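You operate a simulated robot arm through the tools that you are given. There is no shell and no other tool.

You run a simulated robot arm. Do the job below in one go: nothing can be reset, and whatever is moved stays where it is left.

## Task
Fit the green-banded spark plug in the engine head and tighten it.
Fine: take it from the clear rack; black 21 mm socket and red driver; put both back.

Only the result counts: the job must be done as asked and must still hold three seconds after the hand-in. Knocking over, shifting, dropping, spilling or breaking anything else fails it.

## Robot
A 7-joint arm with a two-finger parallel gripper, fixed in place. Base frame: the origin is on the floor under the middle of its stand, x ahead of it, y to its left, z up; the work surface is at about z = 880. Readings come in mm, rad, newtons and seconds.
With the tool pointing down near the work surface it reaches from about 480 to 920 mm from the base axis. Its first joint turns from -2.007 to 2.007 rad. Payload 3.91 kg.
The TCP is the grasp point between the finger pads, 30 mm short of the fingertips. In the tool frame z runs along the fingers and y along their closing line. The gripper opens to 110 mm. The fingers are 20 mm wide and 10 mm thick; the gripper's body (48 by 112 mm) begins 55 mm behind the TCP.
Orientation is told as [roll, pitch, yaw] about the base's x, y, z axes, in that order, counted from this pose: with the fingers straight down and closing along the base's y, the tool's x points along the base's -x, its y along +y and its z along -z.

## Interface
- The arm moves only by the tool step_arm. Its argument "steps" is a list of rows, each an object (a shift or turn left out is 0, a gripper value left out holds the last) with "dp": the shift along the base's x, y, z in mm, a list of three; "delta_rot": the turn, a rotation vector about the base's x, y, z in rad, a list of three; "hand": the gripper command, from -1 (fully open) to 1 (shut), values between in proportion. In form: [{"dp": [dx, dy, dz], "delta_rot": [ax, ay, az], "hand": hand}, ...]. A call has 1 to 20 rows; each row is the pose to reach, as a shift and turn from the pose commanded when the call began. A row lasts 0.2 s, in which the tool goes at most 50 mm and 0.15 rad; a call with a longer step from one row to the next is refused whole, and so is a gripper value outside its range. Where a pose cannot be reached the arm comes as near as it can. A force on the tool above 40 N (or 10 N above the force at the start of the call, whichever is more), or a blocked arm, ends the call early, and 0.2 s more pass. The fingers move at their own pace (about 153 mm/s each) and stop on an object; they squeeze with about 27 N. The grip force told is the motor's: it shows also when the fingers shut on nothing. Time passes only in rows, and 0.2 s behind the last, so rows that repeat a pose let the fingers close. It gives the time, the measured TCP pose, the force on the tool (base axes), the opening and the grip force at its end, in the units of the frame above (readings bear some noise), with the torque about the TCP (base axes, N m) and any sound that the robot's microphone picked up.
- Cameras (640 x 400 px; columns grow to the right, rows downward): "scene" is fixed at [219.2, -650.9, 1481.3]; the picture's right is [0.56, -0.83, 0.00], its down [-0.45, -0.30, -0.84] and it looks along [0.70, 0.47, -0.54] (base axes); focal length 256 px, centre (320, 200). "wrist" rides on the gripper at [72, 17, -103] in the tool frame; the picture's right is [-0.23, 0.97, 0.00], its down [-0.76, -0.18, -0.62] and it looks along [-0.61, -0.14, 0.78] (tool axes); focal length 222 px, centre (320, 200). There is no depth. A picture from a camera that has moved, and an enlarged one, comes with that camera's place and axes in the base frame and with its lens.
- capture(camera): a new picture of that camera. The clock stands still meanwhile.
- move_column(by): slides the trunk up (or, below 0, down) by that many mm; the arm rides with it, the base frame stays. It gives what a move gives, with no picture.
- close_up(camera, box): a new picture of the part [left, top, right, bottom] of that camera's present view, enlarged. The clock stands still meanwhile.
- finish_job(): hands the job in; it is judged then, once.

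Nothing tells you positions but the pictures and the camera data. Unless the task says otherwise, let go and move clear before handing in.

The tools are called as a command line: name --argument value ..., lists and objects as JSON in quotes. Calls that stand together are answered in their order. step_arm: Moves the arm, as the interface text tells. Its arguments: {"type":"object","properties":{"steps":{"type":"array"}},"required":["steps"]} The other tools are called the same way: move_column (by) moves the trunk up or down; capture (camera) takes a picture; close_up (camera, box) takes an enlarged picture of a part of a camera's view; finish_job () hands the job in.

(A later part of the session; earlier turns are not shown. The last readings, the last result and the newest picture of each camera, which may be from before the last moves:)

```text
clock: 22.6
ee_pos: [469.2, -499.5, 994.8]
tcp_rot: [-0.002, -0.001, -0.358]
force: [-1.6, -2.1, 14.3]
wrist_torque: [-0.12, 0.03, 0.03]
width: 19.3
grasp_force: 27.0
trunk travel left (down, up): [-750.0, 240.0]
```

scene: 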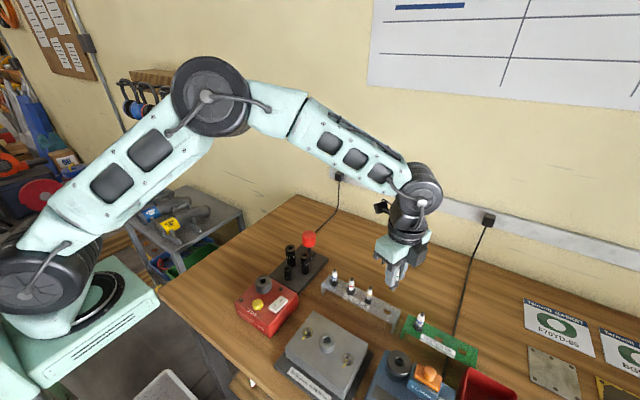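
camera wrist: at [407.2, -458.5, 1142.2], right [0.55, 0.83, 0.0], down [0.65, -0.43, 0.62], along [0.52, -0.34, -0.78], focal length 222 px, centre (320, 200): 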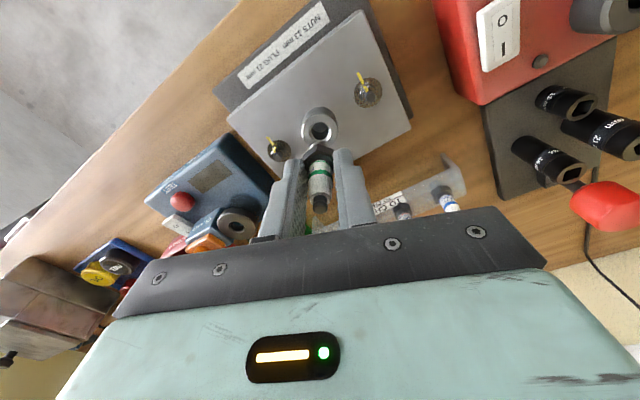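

The plug now rests on something at 14 N with the hex still several mm above the collar, so I take it to be on the thread start. I ease off slightly and turn it clockwise by hand to see whether the thread catches.

step_arm --steps '[{"dp": [0, 0, 0.5], "hand": 1}, {"dp": [0, 0, 0.5], "delta_rot": [0, 0, -0.1], "hand": 1}, {"dp": [0, 0, 0.45], "delta_rot": [0, 0, -0.2], "hand": 1}, {"dp": [0, 0, 0.4], "delta_rot": [0, 0, -0.3], "hand": 1}, {"dp": [0, 0, 0.4], "delta_rot": [0, 0, -0.4], "hand": 1}, {"dp": [0, 0, 0.4], "delta_rot": [0, 0, -0.5], "hand": 1}, {"dp": [0, 0, 0.4], "delta_rot": [0, 0, -0.6], "hand": 1}, {"dp": [0, 0, 0.4], "delta_rot": [0, 0, -0.6], "hand": 1}]'

close_up --camera "scene" --box '[316, 323, 348, 343]'

close_up --camera "wrist" --box '[296, 115, 344, 155]'

```text
clock: 24.4
ee_pos: [469.1, -499.1, 996.0]
tcp_rot: [0.002, -0.001, -0.957]
force: [2.2, -1.0, 17.7]
wrist_torque: [-0.04, -0.09, -0.01]
width: 19.4
grasp_force: 27.0
trunk travel left (down, up): [-750.0, 240.0]
```

```text
16.00 times, centred on (332, 333) of scene
camera zoom: at [219.2, -650.9, 1481.3], right [0.56, -0.83, 0.0], down [-0.45, -0.3, -0.84], along [0.7, 0.47, -0.54], focal length 4090 px, centre (128, -1928)
```

zoom: 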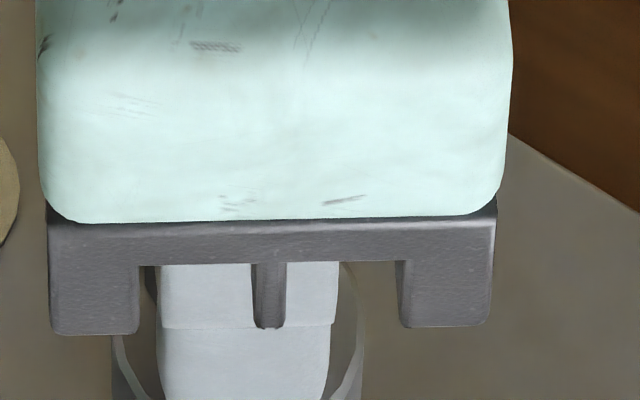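

```text
10.00 times, centred on (320, 135) of wrist
camera zoom: at [441.6, -430.8, 1098.7], right [0.93, 0.37, 0.0], down [0.29, -0.72, 0.62], along [0.23, -0.58, -0.78], focal length 2221 px, centre (320, 850)
```

zoom: 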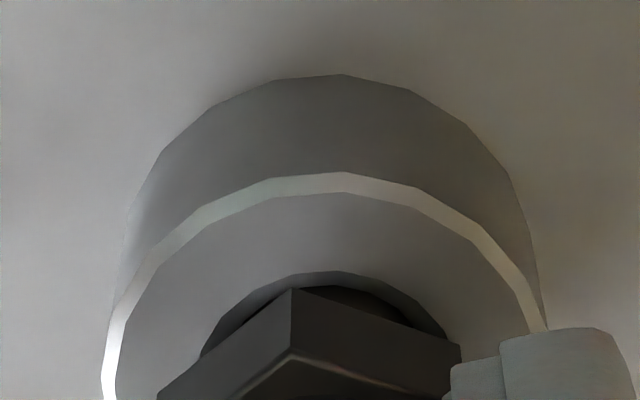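

Force is still about 18 N upward, so I'm pressing more than needed. I back off 1.5 mm and read again.

step_arm --steps '[{"dp": [0, 0, 0.5], "hand": 1}, {"dp": [0, 0, 1], "hand": 1}, {"dp": [0, 0, 1.5], "hand": 1}, {"dp": [0, 0, 1.5], "hand": 1}]'

```text
clock: 25.4
ee_pos: [469.0, -499.3, 996.5]
tcp_rot: [-0.001, 0.003, -0.956]
force: [2.2, -2.8, -0.6]
wrist_torque: [-0.12, -0.14, 0.01]
width: 19.5
grasp_force: 27.5
trunk travel left (down, up): [-750.0, 240.0]
```

The load is gone at this height with a small side load, so contact starts near z 996. I shift slightly to relieve the side load, press lightly and turn clockwise while watching force and torque.

step_arm --steps '[{"dp": [0.3, -0.3, -0.3], "hand": 1}, {"dp": [0.3, -0.3, -0.6], "delta_rot": [0, 0, -0.12], "hand": 1}, {"dp": [0.3, -0.3, -0.6], "delta_rot": [0, 0, -0.24], "hand": 1}, {"dp": [0.3, -0.3, -0.6], "delta_rot": [0, 0, -0.36], "hand": 1}, {"dp": [0.3, -0.3, -0.65], "delta_rot": [0, 0, -0.48], "hand": 1}, {"dp": [0.3, -0.3, -0.65], "delta_rot": [0, 0, -0.6], "hand": 1}, {"dp": [0.3, -0.3, -0.7], "delta_rot": [0, 0, -0.72], "hand": 1}, {"dp": [0.3, -0.3, -0.7], "delta_rot": [0, 0, -0.84], "hand": 1}, {"dp": [0.3, -0.3, -0.75], "delta_rot": [0, 0, -0.96], "hand": 1}, {"dp": [0.3, -0.3, -0.75], "delta_rot": [0, 0, -1.08], "hand": 1}, {"dp": [0.3, -0.3, -0.8], "delta_rot": [0, 0, -1.2], "hand": 1}, {"dp": [0.3, -0.3, -0.8], "delta_rot": [0, 0, -1.2], "hand": 1}]'

close_up --camera "scene" --box '[316, 323, 348, 343]'

close_up --camera "wrist" --box '[296, 115, 344, 155]'

```text
clock: 28.0
ee_pos: [469.5, -500.7, 995.5]
tcp_rot: [0.002, -0.001, -2.159]
force: [0.6, 0.7, -1.3]
wrist_torque: [0.04, -0.03, -0.03]
width: 19.5
grasp_force: 26.8
trunk travel left (down, up): [-750.0, 240.0]
```

```text
16.00 times, centred on (332, 333) of scene
camera zoom: at [219.2, -650.9, 1481.3], right [0.56, -0.83, 0.0], down [-0.45, -0.3, -0.84], along [0.7, 0.47, -0.54], focal length 4090 px, centre (128, -1928)
```

zoom: 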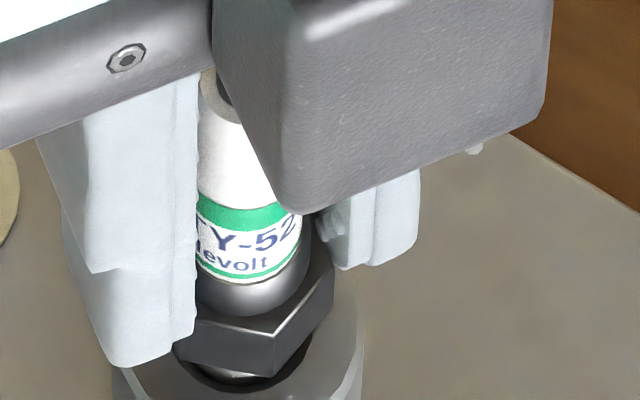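

```text
10.00 times, centred on (320, 135) of wrist
camera zoom: at [524.3, -449.2, 1099.2], right [0.68, -0.73, 0.0], down [-0.57, -0.54, 0.62], along [-0.45, -0.43, -0.78], focal length 2221 px, centre (320, 850)
```

zoom: 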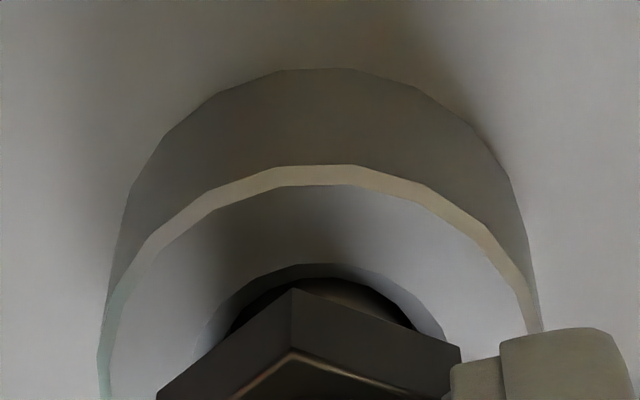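

The upward force is gone after this turn, which suggests the thread may be drawing in. I keep turning clockwise to test the wrist's range and whether the plug advances.

step_arm --steps '[{"dp": [0, 0, -0.1], "delta_rot": [0, 0, -0.12], "hand": 1}, {"dp": [0, 0, -0.1], "delta_rot": [0, 0, -0.24], "hand": 1}, {"dp": [0, 0, -0.15], "delta_rot": [0, 0, -0.36], "hand": 1}, {"dp": [0, 0, -0.15], "delta_rot": [0, 0, -0.48], "hand": 1}, {"dp": [0, 0, -0.2], "delta_rot": [0, 0, -0.6], "hand": 1}, {"dp": [0, 0, -0.2], "delta_rot": [0, 0, -0.72], "hand": 1}, {"dp": [0, 0, -0.25], "delta_rot": [0, 0, -0.84], "hand": 1}, {"dp": [0, 0, -0.25], "delta_rot": [0, 0, -0.96], "hand": 1}, {"dp": [0, 0, -0.3], "delta_rot": [0, 0, -1.08], "hand": 1}, {"dp": [0, 0, -0.3], "delta_rot": [0, 0, -1.2], "hand": 1}, {"dp": [0, 0, -0.3], "delta_rot": [0, 0, -1.2], "hand": 1}]'

close_up --camera "wrist" --box '[296, 115, 344, 155]'

capture --camera "scene"

```text
clock: 30.4
ee_pos: [469.4, -500.0, 994.9]
tcp_rot: [0.001, 0.001, 2.925]
force: [3.3, -0.9, 2.0]
wrist_torque: [0.0, -0.18, 0.0]
width: 19.8
grasp_force: 26.9
trunk travel left (down, up): [-750.0, 240.0]
```

```text
10.00 times, centred on (320, 135) of wrist
camera zoom: at [536.6, -532.2, 1098.9], right [-0.43, -0.9, 0.0], down [-0.71, 0.34, 0.62], along [-0.56, 0.27, -0.78], focal length 2221 px, centre (320, 850)
```

zoom: 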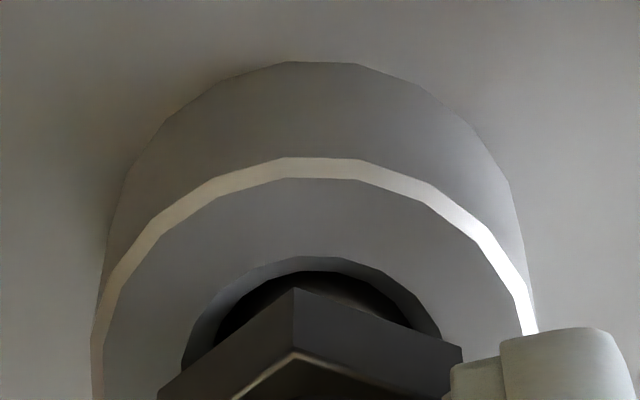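

```text
taken
```

scene: 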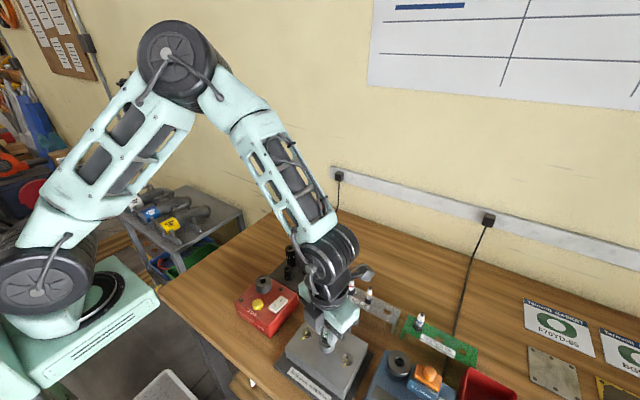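

The wrist can turn at least to -3.36 rad. I now test whether the thread has caught by lifting gently 1 mm and looking for a downward pull.

step_arm --steps '[{"dp": [0, 0, 0.5], "hand": 1}, {"dp": [0, 0, 1.0], "hand": 1}, {"dp": [0, 0, 1.0], "hand": 1}]'

```text
clock: 31.2
ee_pos: [468.7, -500.1, 997.7]
tcp_rot: [0.001, -0.001, 2.929]
force: [4.5, -1.2, -2.0]
wrist_torque: [-0.08, -0.24, -0.01]
width: 19.6
grasp_force: 26.9
trunk travel left (down, up): [-750.0, 240.0]
```

There's no firm pull, so the thread hasn't clearly caught, and a 4.5 N side load shows the plug leaning on the -x wall. I recentre a little and lower again to feel where it rests.

step_arm --steps '[{"dp": [0.5, -0.2, 0], "hand": 1}, {"dp": [0.5, -0.2, -0.5], "hand": 1}, {"dp": [0.5, -0.2, -1.0], "hand": 1}, {"dp": [0.5, -0.2, -1.0], "hand": 1}]'

step_arm --steps '[{"dp": [0, 0, -0.5], "hand": 1}, {"dp": [0, 0, -0.5], "hand": 1}]'

step_arm --steps '[{"dp": [0, 0, -0.5], "hand": 1}, {"dp": [0, 0, -0.5], "hand": 1}]'

```text
clock: 32.2
ee_pos: [468.4, -500.2, 995.9]
tcp_rot: [-0.001, 0.001, 2.927]
force: [-0.2, 0.3, -1.0]
wrist_torque: [-0.03, -0.02, 0.02]
width: 19.5
grasp_force: 26.9
trunk travel left (down, up): [-750.0, 240.0]
```

```text
clock: 32.8
ee_pos: [468.7, -500.1, 996.1]
tcp_rot: [0.0, 0.001, 2.927]
force: [0.2, 0.5, 0.5]
wrist_torque: [0.02, -0.04, -0.03]
width: 19.4
grasp_force: 27.0
trunk travel left (down, up): [-750.0, 240.0]
```

```text
clock: 33.4
ee_pos: [470.4, -500.9, 994.1]
tcp_rot: [0.001, 0.001, 2.926]
force: [0.0, -1.4, 8.8]
wrist_torque: [-0.09, -0.04, 0.0]
width: 19.7
grasp_force: 26.9
trunk travel left (down, up): [-750.0, 240.0]
```

Contact now starts about 1 mm lower than before, with almost no side load, so the plug sits well down in the bore. I relieve the load, open the fingers gently and rise clear to see how it stands.

step_arm --steps '[{"dp": [0, 0, 0.4], "hand": 1}, {"dp": [0, 0, 0.4], "hand": 0.6}, {"dp": [0, 0, 0.4], "hand": 0.5}, {"dp": [0, 0, 0.4], "hand": 0.3}, {"dp": [0, 0, 0.4], "hand": 0.3}, {"dp": [0, 0, 0.4], "hand": 0.3}]'

close_up --camera "wrist" --box '[280, 110, 360, 200]'

close_up --camera "scene" --box '[306, 318, 354, 348]'

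```text
clock: 34.8
ee_pos: [468.9, -500.4, 995.3]
tcp_rot: [-0.001, -0.001, 2.927]
force: [0.0, 0.3, 0.2]
wrist_torque: [-0.01, -0.01, 0.01]
width: 38.6
grasp_force: 0.0
trunk travel left (down, up): [-750.0, 240.0]
```

```text
4.44 times, centred on (320, 155) of wrist
camera zoom: at [537.1, -532.1, 1098.8], right [-0.43, -0.9, 0.0], down [-0.71, 0.34, 0.62], along [-0.56, 0.27, -0.78], focal length 987 px, centre (320, 400)
```

zoom: 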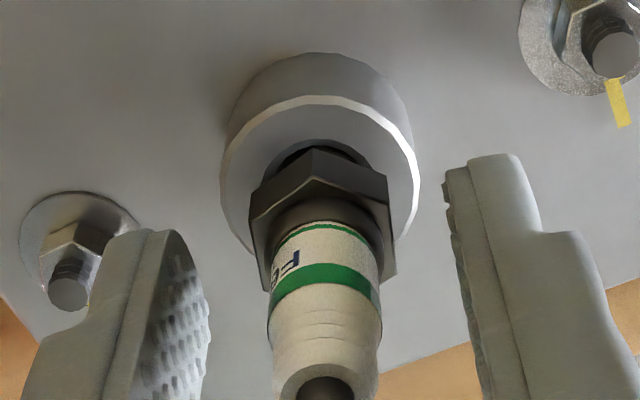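

```text
13.33 times, centred on (330, 333) of scene
camera zoom: at [219.2, -650.9, 1481.3], right [0.56, -0.83, 0.0], down [-0.45, -0.3, -0.84], along [0.7, 0.47, -0.54], focal length 3408 px, centre (187, -1573)
```

zoom: 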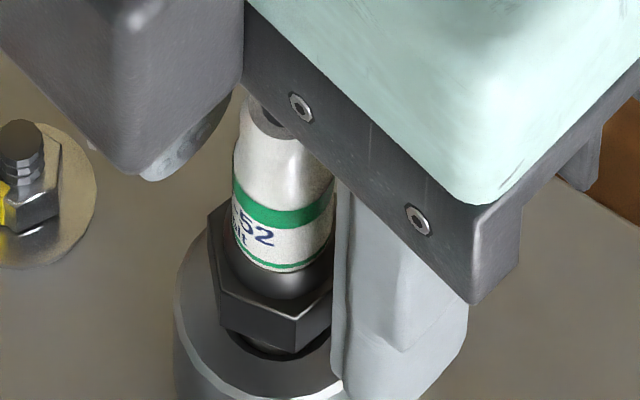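

The plug stays in the bore with the fingers open. I rise straight up 110 mm and inspect it.

step_arm --steps '[{"dp": [0, 0, 10]}, {"dp": [0, 0, 30]}, {"dp": [0, 0, 60]}, {"dp": [0, 0, 90]}, {"dp": [0, 0, 110]}, {"dp": [0, 0, 110]}]'

close_up --camera "wrist" --box '[280, 80, 360, 150]'

close_up --camera "scene" --box '[306, 313, 354, 348]'

```text
clock: 36.2
ee_pos: [470.5, -499.8, 1104.1]
tcp_rot: [0.0, 0.0, 2.927]
force: [0.6, 0.3, 0.3]
wrist_torque: [0.02, 0.0, 0.02]
width: 38.6
grasp_force: 0.1
trunk travel left (down, up): [-750.0, 240.0]
```

```text
5.71 times, centred on (320, 115) of wrist
camera zoom: at [537.1, -531.3, 1208.6], right [-0.43, -0.9, 0.0], down [-0.71, 0.34, 0.62], along [-0.56, 0.27, -0.78], focal length 1269 px, centre (320, 686)
```

zoom: 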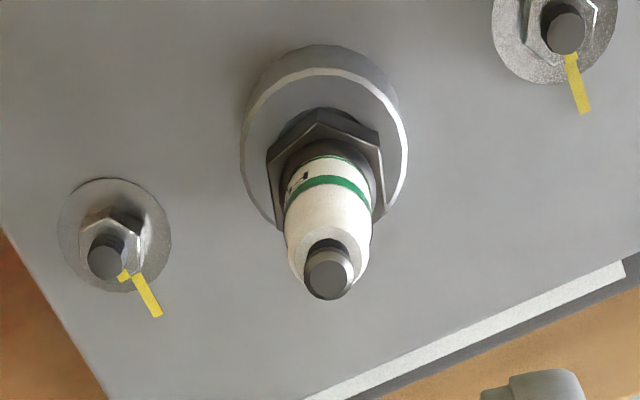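

```text
11.43 times, centred on (330, 330) of scene
camera zoom: at [219.2, -650.9, 1481.3], right [0.56, -0.83, 0.0], down [-0.45, -0.3, -0.84], along [0.7, 0.47, -0.54], focal length 2921 px, centre (206, -1291)
```

zoom: 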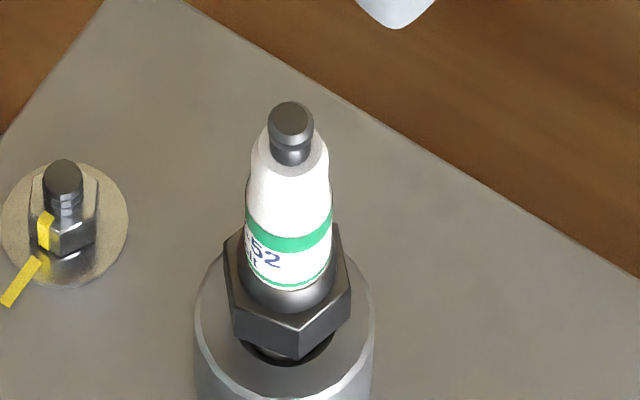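

The plug stands upright in the bore, its hex a few mm above the collar. Next I go to the socket stand, unwinding the wrist on the way, to look at the driver and the 21 mm socket.

step_arm --steps '[{"dp": [0, 0, 20], "delta_rot": [0, 0, 0.14], "hand": -0.3}, {"dp": [0, 0, 45], "delta_rot": [0, 0, 0.28], "hand": -0.3}, {"dp": [8, 12, 55], "delta_rot": [0, 0, 0.42], "hand": -0.3}, {"dp": [16, 24, 55], "delta_rot": [0, 0, 0.56], "hand": -0.3}, {"dp": [24, 36, 55], "delta_rot": [0, 0, 0.7], "hand": -0.3}, {"dp": [32, 48, 55], "delta_rot": [0, 0, 0.84], "hand": -0.3}, {"dp": [40, 60, 55], "delta_rot": [0, 0, 0.98], "hand": -0.3}, {"dp": [48, 72, 55], "delta_rot": [0, 0, 1.12], "hand": -0.3}, {"dp": [56, 84, 55], "delta_rot": [0, 0, 1.26], "hand": -0.3}, {"dp": [64, 96, 55], "delta_rot": [0, 0, 1.4], "hand": -0.3}, {"dp": [72, 108, 55], "delta_rot": [0, 0, 1.54], "hand": -0.3}, {"dp": [80, 120, 55], "delta_rot": [0, 0, 1.68], "hand": -0.3}, {"dp": [88, 132, 55], "delta_rot": [0, 0, 1.82], "hand": -0.3}, {"dp": [96, 144, 55], "delta_rot": [0, 0, 1.96], "hand": -0.3}, {"dp": [104, 156, 55], "delta_rot": [0, 0, 2.1], "hand": -0.3}, {"dp": [111, 168, 55], "delta_rot": [0, 0, 2.24], "hand": -0.3}, {"dp": [118, 180, 55], "delta_rot": [0, 0, 2.38], "hand": -0.3}, {"dp": [125, 190, 55], "delta_rot": [0, 0, 2.52], "hand": -0.3}, {"dp": [131, 200, 55], "delta_rot": [0, 0, 2.66], "hand": -0.3}, {"dp": [131, 200, 55], "delta_rot": [0, 0, 2.8], "hand": -0.3}]'

capture --camera "wrist"

capture --camera "scene"

```text
clock: 40.4
ee_pos: [601.2, -299.6, 1160.1]
tcp_rot: [0.0, -0.001, -0.556]
force: [0.8, -0.5, -0.3]
wrist_torque: [-0.01, -0.02, 0.0]
width: 71.5
grasp_force: 0.0
trunk travel left (down, up): [-750.0, 240.0]
```

```text
taken
camera wrist: at [548.0, -247.6, 1263.2], right [0.71, 0.71, 0.0], down [0.55, -0.55, 0.62], along [0.44, -0.44, -0.78], focal length 222 px, centre (320, 200)
```

wrist: 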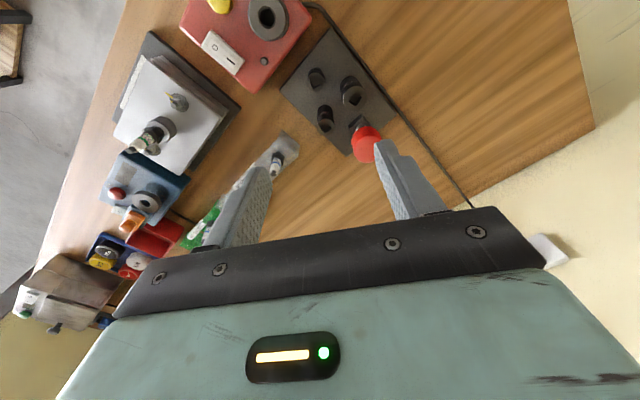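

```text
taken
```

scene: 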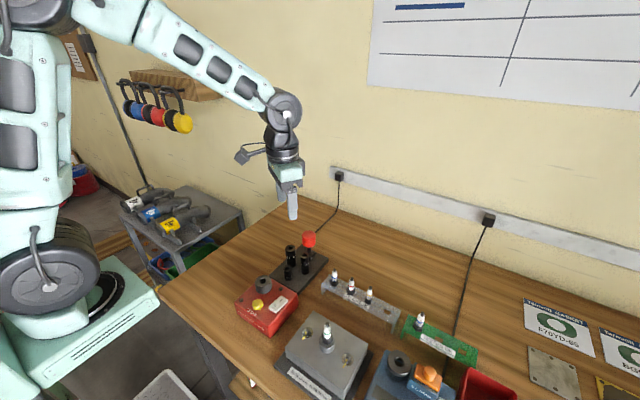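

The socket stand is in view with the red driver at its far corner. I enlarge it to read socket labels, square orientation and the driver's holder.

close_up --camera "wrist" --box '[270, 30, 410, 170]'

close_up --camera "wrist" --box '[330, 65, 390, 115]'

close_up --camera "wrist" --box '[330, 100, 400, 170]'

close_up --camera "scene" --box '[280, 225, 330, 285]'

```text
2.86 times, centred on (340, 100) of wrist
camera zoom: at [548.0, -247.6, 1263.2], right [0.71, 0.71, 0.0], down [0.55, -0.55, 0.62], along [0.44, -0.44, -0.78], focal length 635 px, centre (263, 486)
```

zoom: 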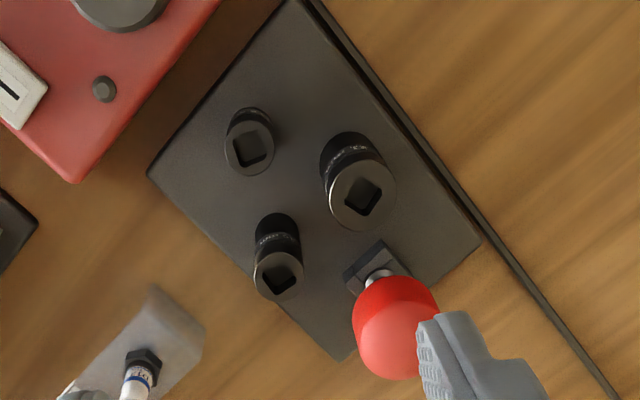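

```text
8.00 times, centred on (360, 90) of wrist
camera zoom: at [548.0, -247.6, 1263.2], right [0.71, 0.71, 0.0], down [0.55, -0.55, 0.62], along [0.44, -0.44, -0.78], focal length 1777 px, centre (0, 1080)
```

zoom: 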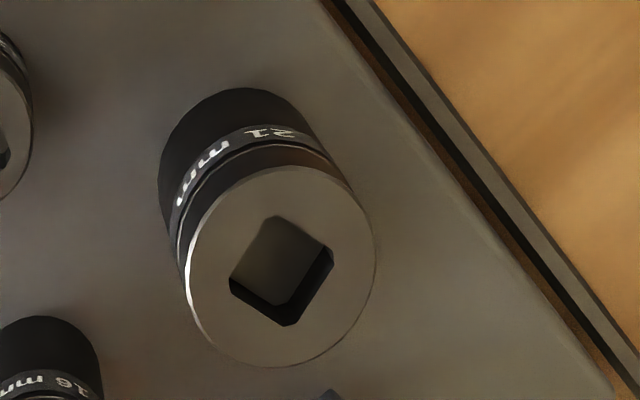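

```text
5.71 times, centred on (365, 135) of wrist
camera zoom: at [548.0, -247.6, 1263.2], right [0.71, 0.71, 0.0], down [0.55, -0.55, 0.62], along [0.44, -0.44, -0.78], focal length 1269 px, centre (63, 571)
```

zoom: 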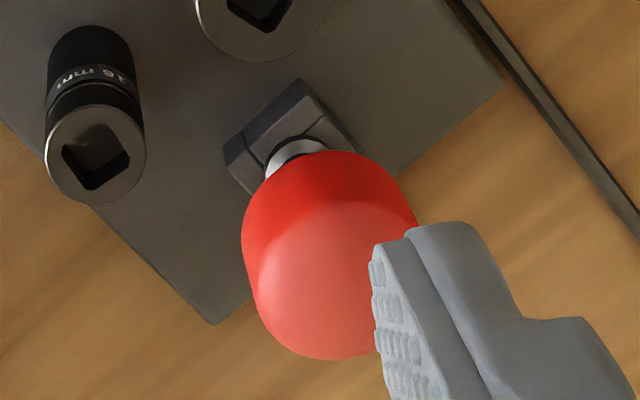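

```text
6.67 times, centred on (305, 255) of scene
camera zoom: at [219.2, -650.9, 1481.3], right [0.56, -0.83, 0.0], down [-0.45, -0.3, -0.84], along [0.7, 0.47, -0.54], focal length 1704 px, centre (420, -167)
```

zoom: 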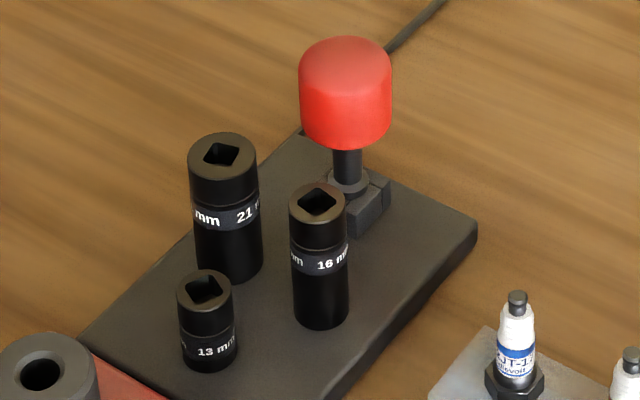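

I place the 21 mm socket's top near (633, -269, 957) and the driver knob's top near (684, -299, 987) on an axis-aligned stand. I hover above the driver with the fingers closing along y to refine.

step_arm --steps '[{"dp": [20, 0, 0], "delta_rot": [0, 0, 0.14], "hand": -0.5}, {"dp": [45, 0, 0], "delta_rot": [0, 0, 0.28], "hand": -0.5}, {"dp": [70, 0, -15], "delta_rot": [0, 0, 0.42], "hand": -0.5}, {"dp": [83.8, 0.7, -35], "delta_rot": [0, 0, 0.556], "hand": -0.5}, {"dp": [83.8, 0.7, -50], "delta_rot": [0, 0, 0.556], "hand": -0.5}, {"dp": [83.8, 0.7, -50], "delta_rot": [0, 0, 0.556], "hand": -0.5}]'

capture --camera "wrist"

close_up --camera "wrist" --box '[280, 70, 380, 170]'

close_up --camera "scene" --box '[285, 220, 345, 270]'

```text
clock: 41.8
ee_pos: [685.5, -299.0, 1109.4]
tcp_rot: [0.0, 0.0, 0.0]
force: [0.5, 0.3, -0.3]
wrist_torque: [0.01, -0.05, 0.03]
width: 82.5
grasp_force: 0.2
trunk travel left (down, up): [-750.0, 240.0]
```

```text
taken
camera wrist: at [612.9, -281.8, 1212.8], right [0.23, 0.97, 0.0], down [0.76, -0.18, 0.62], along [0.61, -0.14, -0.78], focal length 222 px, centre (320, 200)
```

wrist: 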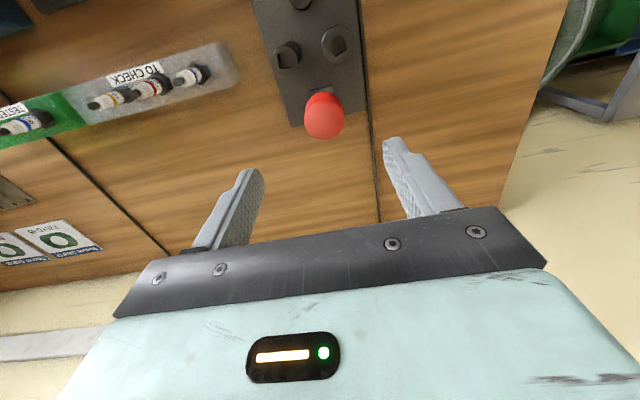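

```text
4.00 times, centred on (330, 120) of wrist
camera zoom: at [612.9, -281.8, 1212.8], right [0.23, 0.97, 0.0], down [0.76, -0.18, 0.62], along [0.61, -0.14, -0.78], focal length 888 px, centre (280, 520)
```

zoom: 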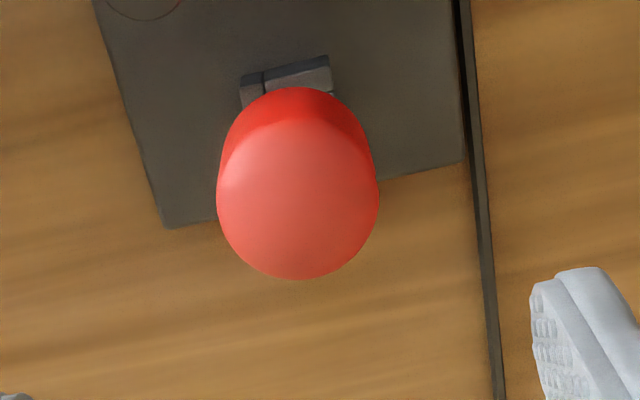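

```text
8.00 times, centred on (315, 245) of scene
camera zoom: at [219.2, -650.9, 1481.3], right [0.56, -0.83, 0.0], down [-0.45, -0.3, -0.84], along [0.7, 0.47, -0.54], focal length 2045 px, centre (360, -160)
```

zoom: 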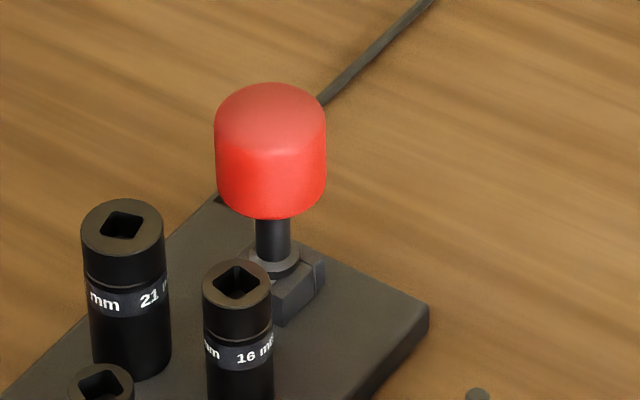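

The knob is about 4.5 mm to the image right of the TCP axis. I shift for that and turn the tool -90° to measure the other axis the same way.

step_arm --steps '[{"dp": [1, 4.4, 0], "delta_rot": [0, 0, -0.14]}, {"dp": [1, 4.4, 0], "delta_rot": [0, 0, -0.28]}, {"dp": [1, 4.4, 0], "delta_rot": [0, 0, -0.42]}, {"dp": [1, 4.4, 0], "delta_rot": [0, 0, -0.56]}, {"dp": [1, 4.4, 0], "delta_rot": [0, 0, -0.7]}, {"dp": [1, 4.4, 0], "delta_rot": [0, 0, -0.84]}, {"dp": [1, 4.4, 0], "delta_rot": [0, 0, -0.98]}, {"dp": [1, 4.4, 0], "delta_rot": [0, 0, -1.12]}, {"dp": [1, 4.4, 0], "delta_rot": [0, 0, -1.26]}, {"dp": [1, 4.4, 0], "delta_rot": [0, 0, -1.4]}, {"dp": [1, 4.4, 0], "delta_rot": [0, 0, -1.54]}, {"dp": [1, 4.4, 0], "delta_rot": [0, 0, -1.5708]}, {"dp": [1, 4.4, 0], "delta_rot": [0, 0, -1.5708]}]'

capture --camera "wrist"

close_up --camera "wrist" --box '[270, 70, 370, 170]'

```text
clock: 44.6
ee_pos: [684.8, -295.2, 1109.0]
tcp_rot: [-0.002, 0.0, -1.572]
force: [-0.2, -0.1, -0.1]
wrist_torque: [-0.01, -0.01, -0.01]
width: 82.1
grasp_force: 0.0
trunk travel left (down, up): [-750.0, 240.0]
```

```text
taken
camera wrist: at [703.4, -223.0, 1213.2], right [0.97, -0.23, 0.0], down [-0.18, -0.76, 0.62], along [-0.14, -0.61, -0.78], focal length 222 px, centre (320, 200)
```

wrist: 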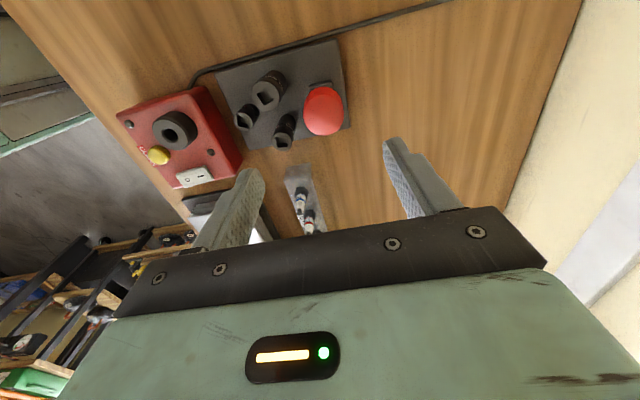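

```text
4.00 times, centred on (320, 120) of wrist
camera zoom: at [703.4, -223.0, 1213.2], right [0.97, -0.23, 0.0], down [-0.18, -0.76, 0.62], along [-0.14, -0.61, -0.78], focal length 888 px, centre (320, 520)
```

zoom: 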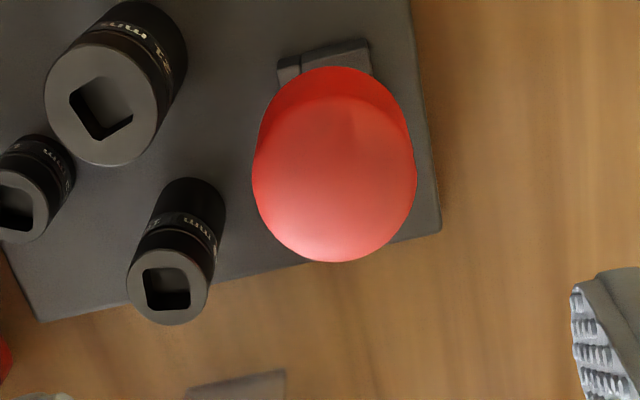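

Combining both views, the driver axis is at about (688.4, -295.4), knob from z ≈ 947 to 983. I turn back to close along y, centre over it and come down part way.

step_arm --steps '[{"dp": [3.4, -0.8, 0], "delta_rot": [0, 0, 0.14]}, {"dp": [3.4, -0.8, 0], "delta_rot": [0, 0, 0.28]}, {"dp": [3.4, -0.8, 0], "delta_rot": [0, 0, 0.42]}, {"dp": [3.4, -0.8, 0], "delta_rot": [0, 0, 0.56]}, {"dp": [3.4, -0.8, 0], "delta_rot": [0, 0, 0.7]}, {"dp": [3.4, -0.8, 0], "delta_rot": [0, 0, 0.84]}, {"dp": [3.4, -0.8, 0], "delta_rot": [0, 0, 0.98]}, {"dp": [3.4, -0.8, 0], "delta_rot": [0, 0, 1.12]}, {"dp": [3.4, -0.8, 0], "delta_rot": [0, 0, 1.26]}, {"dp": [3.4, -0.8, -10], "delta_rot": [0, 0, 1.4]}, {"dp": [3.4, -0.8, -30], "delta_rot": [0, 0, 1.54]}, {"dp": [3.4, -0.8, -50], "delta_rot": [0, 0, 1.5708]}, {"dp": [3.4, -0.8, -70], "delta_rot": [0, 0, 1.5708]}, {"dp": [3.4, -0.8, -70], "delta_rot": [0, 0, 1.5708]}]'

capture --camera "wrist"

close_up --camera "wrist" --box '[260, 90, 380, 210]'

close_up --camera "scene" --box '[270, 200, 350, 275]'

```text
clock: 47.6
ee_pos: [690.6, -295.6, 1038.8]
tcp_rot: [0.0, -0.001, -0.001]
force: [-0.4, 0.1, -1.1]
wrist_torque: [0.0, 0.04, -0.03]
width: 82.1
grasp_force: 0.1
trunk travel left (down, up): [-750.0, 240.0]
```

```text
taken
camera wrist: at [617.3, -278.9, 1142.9], right [0.23, 0.97, 0.0], down [0.76, -0.18, 0.62], along [0.61, -0.14, -0.78], focal length 222 px, centre (320, 200)
```

wrist: 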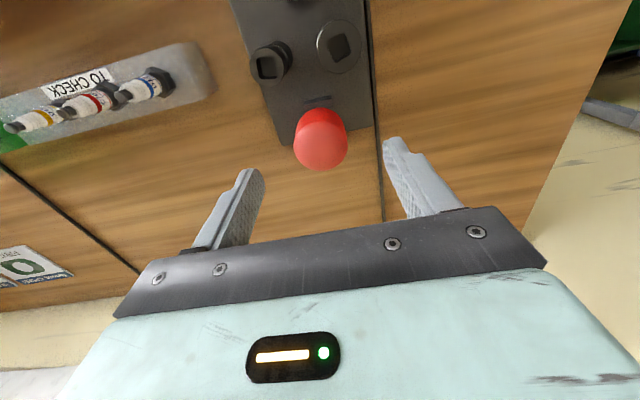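

```text
3.33 times, centred on (320, 150) of wrist
camera zoom: at [617.3, -278.9, 1142.9], right [0.23, 0.97, 0.0], down [0.76, -0.18, 0.62], along [0.61, -0.14, -0.78], focal length 740 px, centre (320, 367)
```

zoom: 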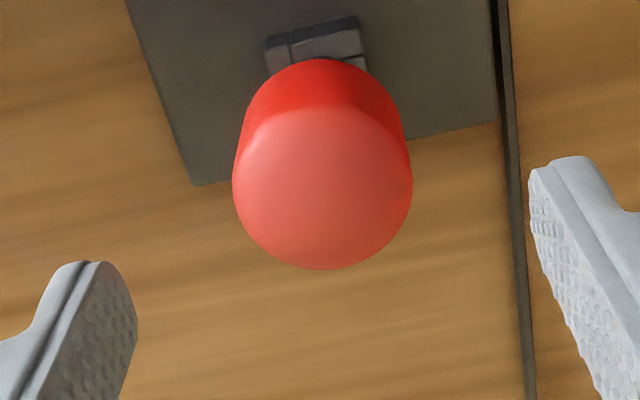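

```text
5.33 times, centred on (310, 238) of scene
camera zoom: at [219.2, -650.9, 1481.3], right [0.56, -0.83, 0.0], down [-0.45, -0.3, -0.84], along [0.7, 0.47, -0.54], focal length 1363 px, centre (373, 0)
```

zoom: 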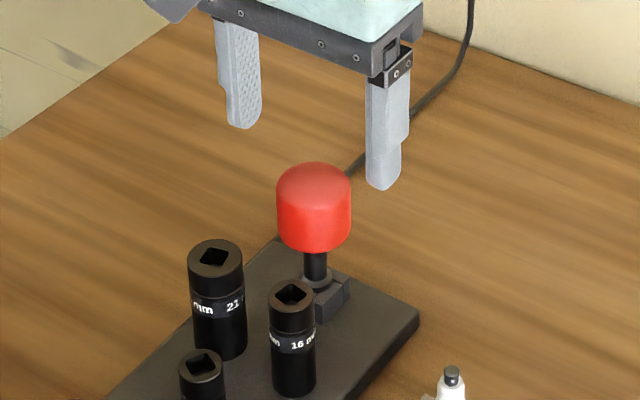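

The knob is centred within 0.6 mm. I correct that, narrow the opening a little and descend around the knob.

step_arm --steps '[{"dp": [0.1, 0.5, 0], "hand": -0.25}, {"dp": [0.1, 0.5, -20], "hand": -0.25}, {"dp": [0.1, 0.5, -40], "hand": -0.25}, {"dp": [0.1, 0.5, -58], "hand": -0.25}, {"dp": [0.1, 0.5, -70], "hand": -0.25}, {"dp": [0.1, 0.5, -76], "hand": -0.25}, {"dp": [0.1, 0.5, -76], "hand": -0.25}]'

close_up --camera "scene" --box '[270, 200, 350, 275]'

capture --camera "wrist"

```text
clock: 49.2
ee_pos: [689.1, -294.2, 964.4]
tcp_rot: [0.0, 0.001, 0.0]
force: [-0.7, 0.8, -0.1]
wrist_torque: [0.0, -0.05, 0.02]
width: 68.6
grasp_force: 0.1
trunk travel left (down, up): [-750.0, 240.0]
```

```text
5.33 times, centred on (310, 238) of scene
camera zoom: at [219.2, -650.9, 1481.3], right [0.56, -0.83, 0.0], down [-0.45, -0.3, -0.84], along [0.7, 0.47, -0.54], focal length 1363 px, centre (373, 0)
```

zoom: 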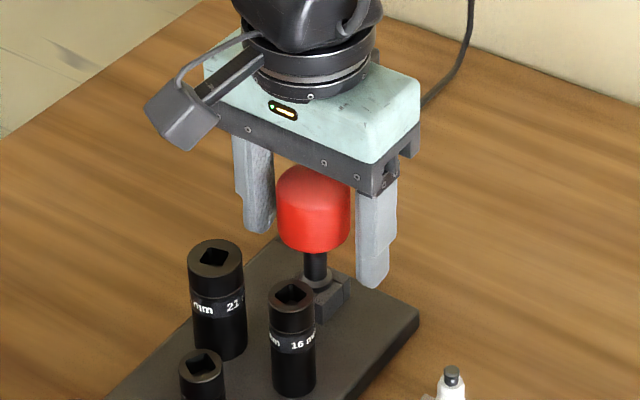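

```text
taken
camera wrist: at [617.5, -278.6, 1068.1], right [0.23, 0.97, 0.0], down [0.76, -0.18, 0.62], along [0.61, -0.14, -0.78], focal length 222 px, centre (320, 200)
```

wrist: 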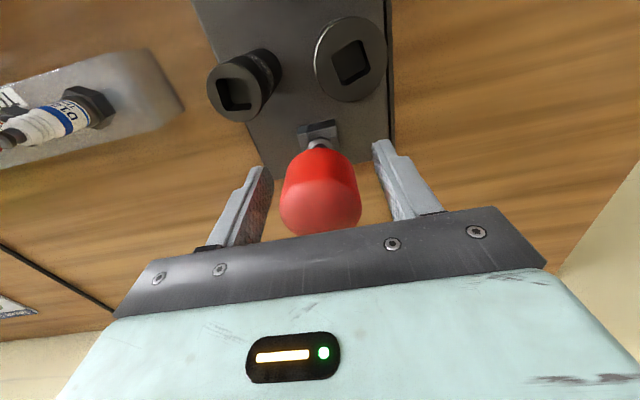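

The fingers straddle the knob with clearance to the sockets. I close on it.

step_arm --steps '[{"dp": [0, 0, 0], "hand": 0.2}, {"dp": [0, 0, 0], "hand": 1}, {"dp": [0, 0, 0], "hand": 1}, {"dp": [0, 0, 0], "hand": 1}]'

close_up --camera "scene" --box '[270, 200, 350, 275]'

close_up --camera "wrist" --box '[260, 110, 380, 230]'

```text
clock: 50.2
ee_pos: [689.5, -296.2, 964.8]
tcp_rot: [0.0, 0.0, -0.001]
force: [-0.1, 0.8, 0.8]
wrist_torque: [0.02, -0.01, 0.0]
width: 41.3
grasp_force: 27.0
trunk travel left (down, up): [-750.0, 240.0]
```

```text
5.33 times, centred on (310, 238) of scene
camera zoom: at [219.2, -650.9, 1481.3], right [0.56, -0.83, 0.0], down [-0.45, -0.3, -0.84], along [0.7, 0.47, -0.54], focal length 1363 px, centre (373, 0)
```

zoom: 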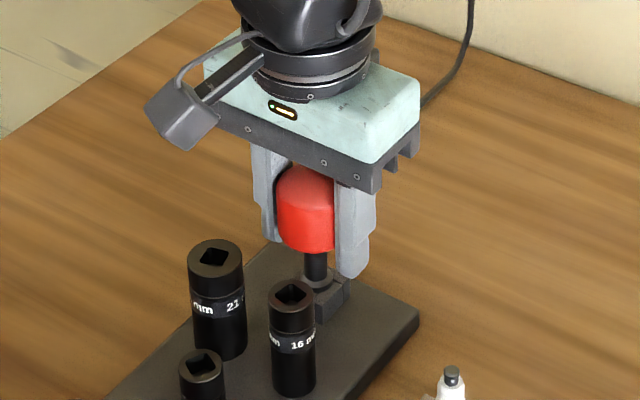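

```text
3.33 times, centred on (320, 170) of wrist
camera zoom: at [617.6, -278.5, 1068.1], right [0.23, 0.97, 0.0], down [0.76, -0.18, 0.62], along [0.61, -0.14, -0.78], focal length 740 px, centre (320, 300)
```

zoom: 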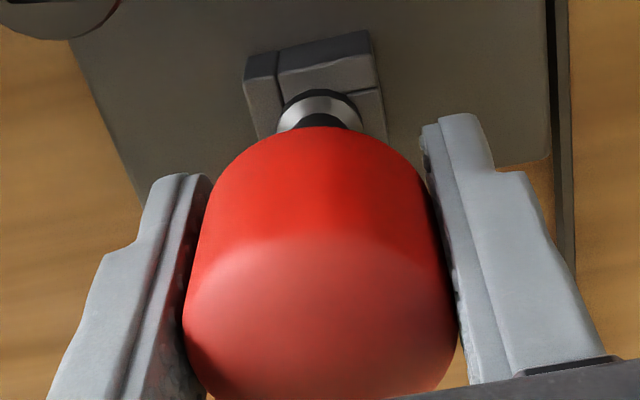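

The knob is gripped at 41.3 mm; I note this pose for returning it. I lift slowly straight up and look at the drive end.

step_arm --steps '[{"dp": [0, 0, 3], "hand": 1}, {"dp": [0, 0, 8], "hand": 1}, {"dp": [0, 0, 15], "hand": 1}, {"dp": [0, 0, 25], "hand": 1}, {"dp": [0, 0, 40], "hand": 1}, {"dp": [0, 0, 60], "hand": 1}, {"dp": [0, 0, 80], "hand": 1}, {"dp": [0, 0, 80], "hand": 1}]'

close_up --camera "scene" --box '[270, 190, 350, 275]'

close_up --camera "wrist" --box '[260, 80, 380, 200]'

```text
clock: 52.0
ee_pos: [689.8, -294.7, 1044.8]
tcp_rot: [0.001, -0.001, -0.001]
force: [0.4, 0.6, -2.1]
wrist_torque: [-0.03, 0.01, 0.01]
width: 41.5
grasp_force: 26.4
trunk travel left (down, up): [-750.0, 240.0]
```

```text
4.71 times, centred on (310, 232) of scene
camera zoom: at [219.2, -650.9, 1481.3], right [0.56, -0.83, 0.0], down [-0.45, -0.3, -0.84], along [0.7, 0.47, -0.54], focal length 1203 px, centre (367, 47)
```

zoom: 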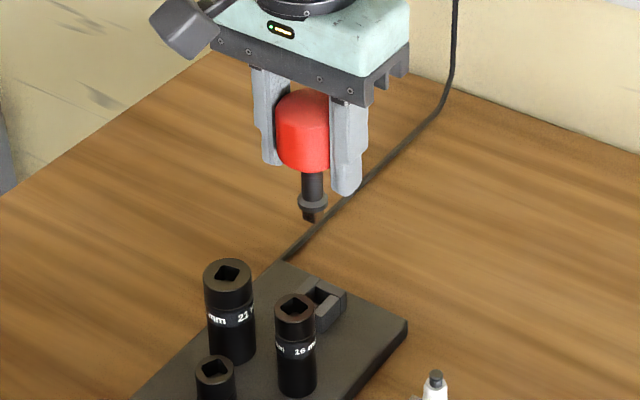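

```text
3.33 times, centred on (320, 140) of wrist
camera zoom: at [617.5, -277.7, 1147.1], right [0.23, 0.97, 0.0], down [0.76, -0.18, 0.62], along [0.61, -0.14, -0.78], focal length 740 px, centre (320, 400)
```

zoom: 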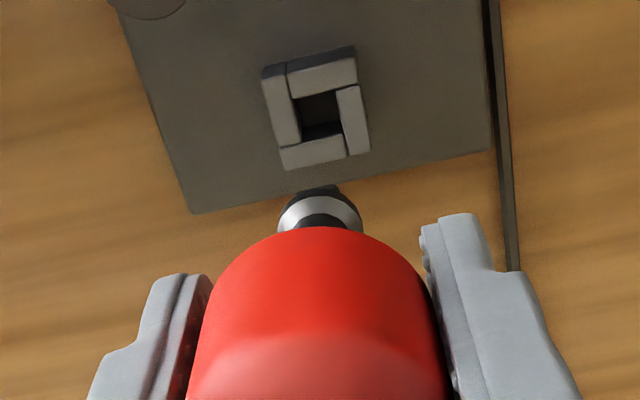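

The driver's square end came out of a square well aligned with the base axes. I zoom on the square tip and the socket's square hole to get their angles.

close_up --camera "scene" --box '[297, 220, 321, 244]'

close_up --camera "scene" --box '[280, 240, 320, 265]'

close_up --camera "wrist" --box '[295, 85, 345, 150]'

```text
16.00 times, centred on (309, 232) of scene
camera zoom: at [219.2, -650.9, 1481.3], right [0.56, -0.83, 0.0], down [-0.45, -0.3, -0.84], along [0.7, 0.47, -0.54], focal length 4090 px, centre (496, -312)
```

zoom: 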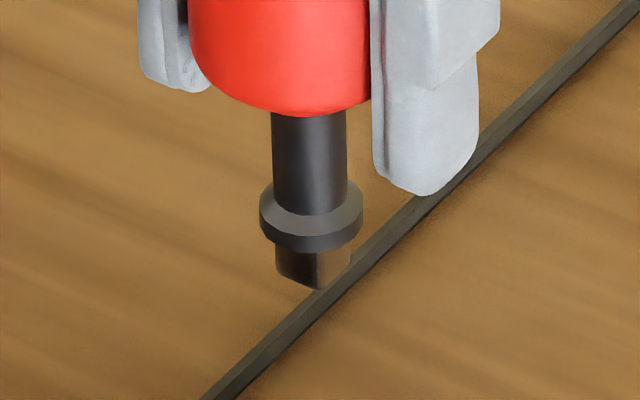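

```text
16.00 times, centred on (300, 252) of scene
camera zoom: at [219.2, -650.9, 1481.3], right [0.56, -0.83, 0.0], down [-0.45, -0.3, -0.84], along [0.7, 0.47, -0.54], focal length 4090 px, centre (640, -640)
```

zoom: 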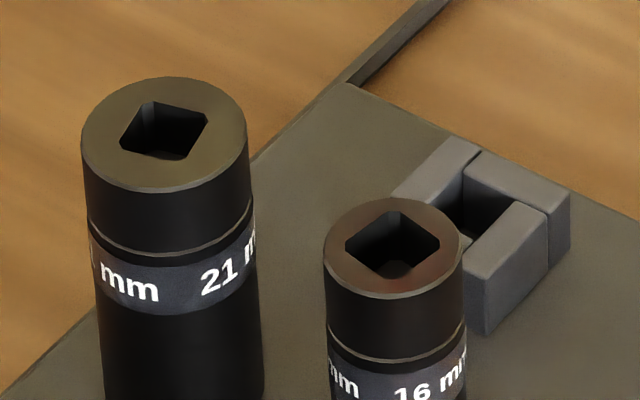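

```text
6.15 times, centred on (320, 118) of wrist
camera zoom: at [617.5, -277.7, 1147.1], right [0.23, 0.97, 0.0], down [0.76, -0.18, 0.62], along [0.61, -0.14, -0.78], focal length 1367 px, centre (320, 708)
```

zoom: 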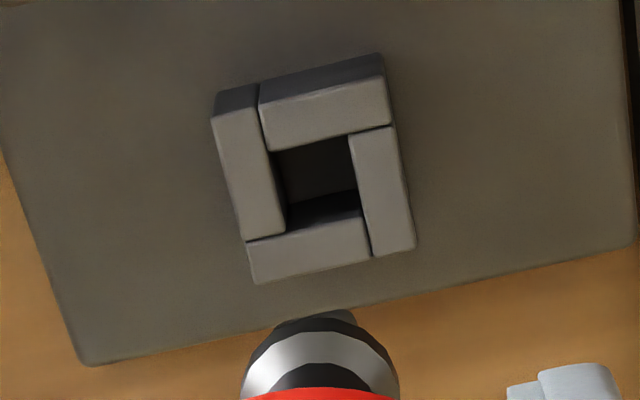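

The driver's square is roughly at 0 to -3° and the 21 mm socket's square hole roughly at 11-17°, with about 2 mm clearance. I carry the driver above the socket, turn +0.26 rad and check alignment.

step_arm --steps '[{"dp": [0, 0, 10], "hand": 1}, {"dp": [-10, 5, 16], "delta_rot": [0, 0, 0.1], "hand": 1}, {"dp": [-30, 14, 16], "delta_rot": [0, 0, 0.2], "hand": 1}, {"dp": [-48, 22, 16], "delta_rot": [0, 0, 0.26], "hand": 1}, {"dp": [-57, 25.9, 16], "delta_rot": [0, 0, 0.26], "hand": 1}, {"dp": [-57, 25.9, 16], "delta_rot": [0, 0, 0.26], "hand": 1}]'

capture --camera "wrist"

close_up --camera "wrist" --box '[280, 90, 360, 160]'

close_up --camera "scene" --box '[265, 210, 315, 270]'

```text
clock: 53.4
ee_pos: [632.8, -269.9, 1059.3]
tcp_rot: [0.0, 0.002, 0.26]
force: [0.6, -0.5, -1.5]
wrist_torque: [0.01, 0.0, -0.01]
width: 41.7
grasp_force: 27.4
trunk travel left (down, up): [-750.0, 240.0]
```

```text
taken
camera wrist: at [558.6, -271.9, 1163.4], right [-0.03, 1.0, 0.0], down [0.78, 0.02, 0.62], along [0.62, 0.02, -0.78], focal length 222 px, centre (320, 200)
```

wrist: 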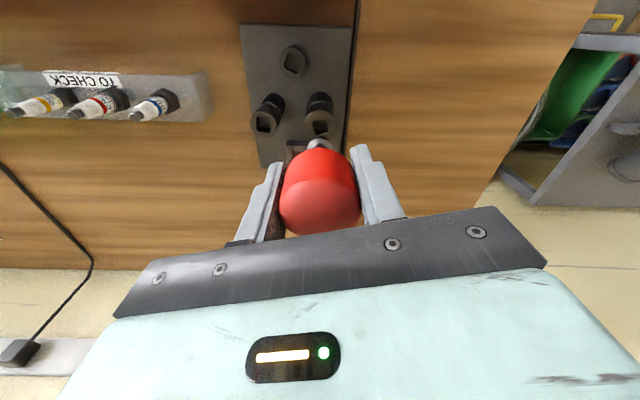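

```text
5.71 times, centred on (320, 125) of wrist
camera zoom: at [558.6, -271.9, 1163.4], right [-0.03, 1.0, 0.0], down [0.78, 0.02, 0.62], along [0.62, 0.02, -0.78], focal length 1269 px, centre (320, 629)
```

zoom: 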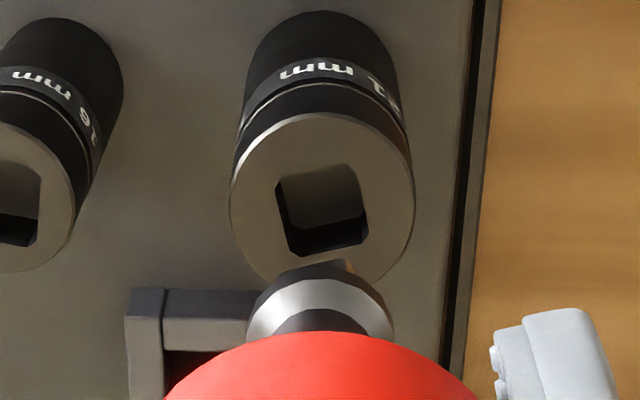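

```text
6.67 times, centred on (290, 240) of scene
camera zoom: at [219.2, -650.9, 1481.3], right [0.56, -0.83, 0.0], down [-0.45, -0.3, -0.84], along [0.7, 0.47, -0.54], focal length 1704 px, centre (520, -67)
```

zoom: 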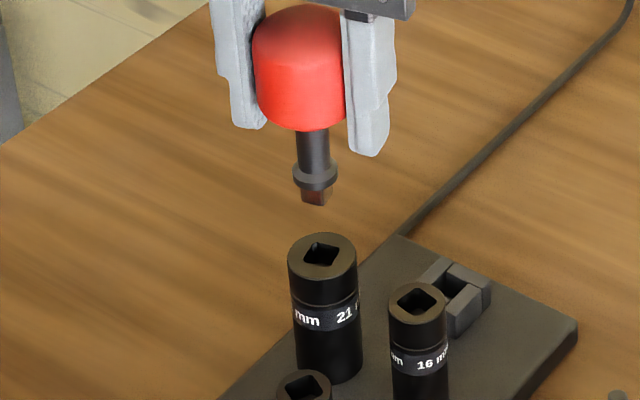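

In this view the driver and socket are laterally aligned within 0.3 mm and the square angles agree near 14°. I turn -90° (square symmetry keeps the fit) to check the other axis.

step_arm --steps '[{"delta_rot": [0, 0, -0.14], "hand": 1}, {"delta_rot": [0, 0, -0.28], "hand": 1}, {"delta_rot": [0, 0, -0.42], "hand": 1}, {"delta_rot": [0, 0, -0.56], "hand": 1}, {"delta_rot": [0, 0, -0.7], "hand": 1}, {"delta_rot": [0, 0, -0.84], "hand": 1}, {"delta_rot": [0, 0, -0.98], "hand": 1}, {"delta_rot": [0, 0, -1.12], "hand": 1}, {"delta_rot": [0, 0, -1.26], "hand": 1}, {"delta_rot": [0, 0, -1.4], "hand": 1}, {"delta_rot": [0, 0, -1.54], "hand": 1}, {"delta_rot": [0, 0, -1.5708], "hand": 1}, {"delta_rot": [0, 0, -1.5708], "hand": 1}]'

close_up --camera "wrist" --box '[280, 90, 360, 160]'

close_up --camera "scene" --box '[265, 210, 315, 270]'

```text
clock: 56.2
ee_pos: [632.2, -268.9, 1059.8]
tcp_rot: [0.002, 0.001, -1.313]
force: [1.1, -0.7, -0.6]
wrist_torque: [0.04, -0.05, 0.01]
width: 41.2
grasp_force: 26.8
trunk travel left (down, up): [-750.0, 240.0]
```

```text
5.71 times, centred on (320, 125) of wrist
camera zoom: at [630.6, -195.5, 1163.3], right [1.0, 0.03, 0.0], down [0.02, -0.78, 0.62], along [0.02, -0.62, -0.78], focal length 1269 px, centre (320, 629)
```

zoom: 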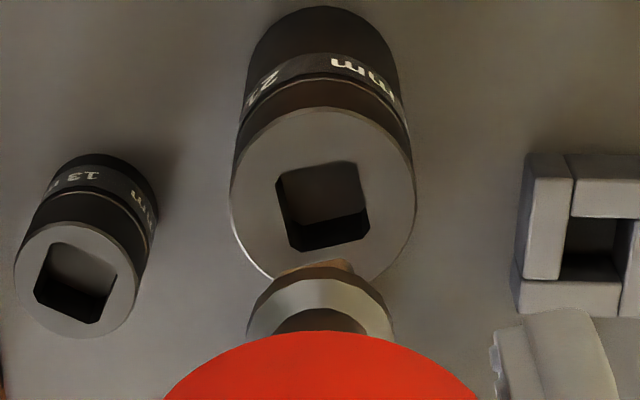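

```text
6.67 times, centred on (290, 240) of scene
camera zoom: at [219.2, -650.9, 1481.3], right [0.56, -0.83, 0.0], down [-0.45, -0.3, -0.84], along [0.7, 0.47, -0.54], focal length 1704 px, centre (520, -67)
```

zoom: 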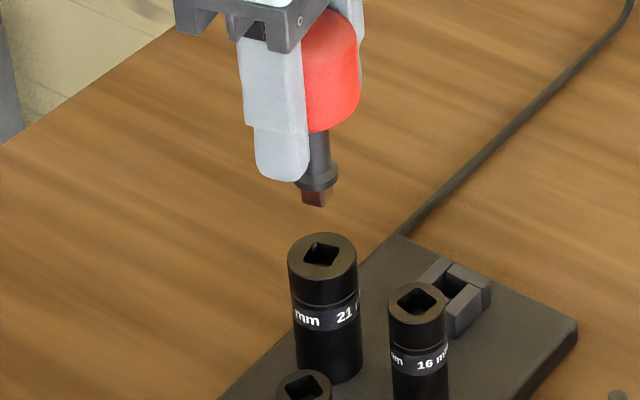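

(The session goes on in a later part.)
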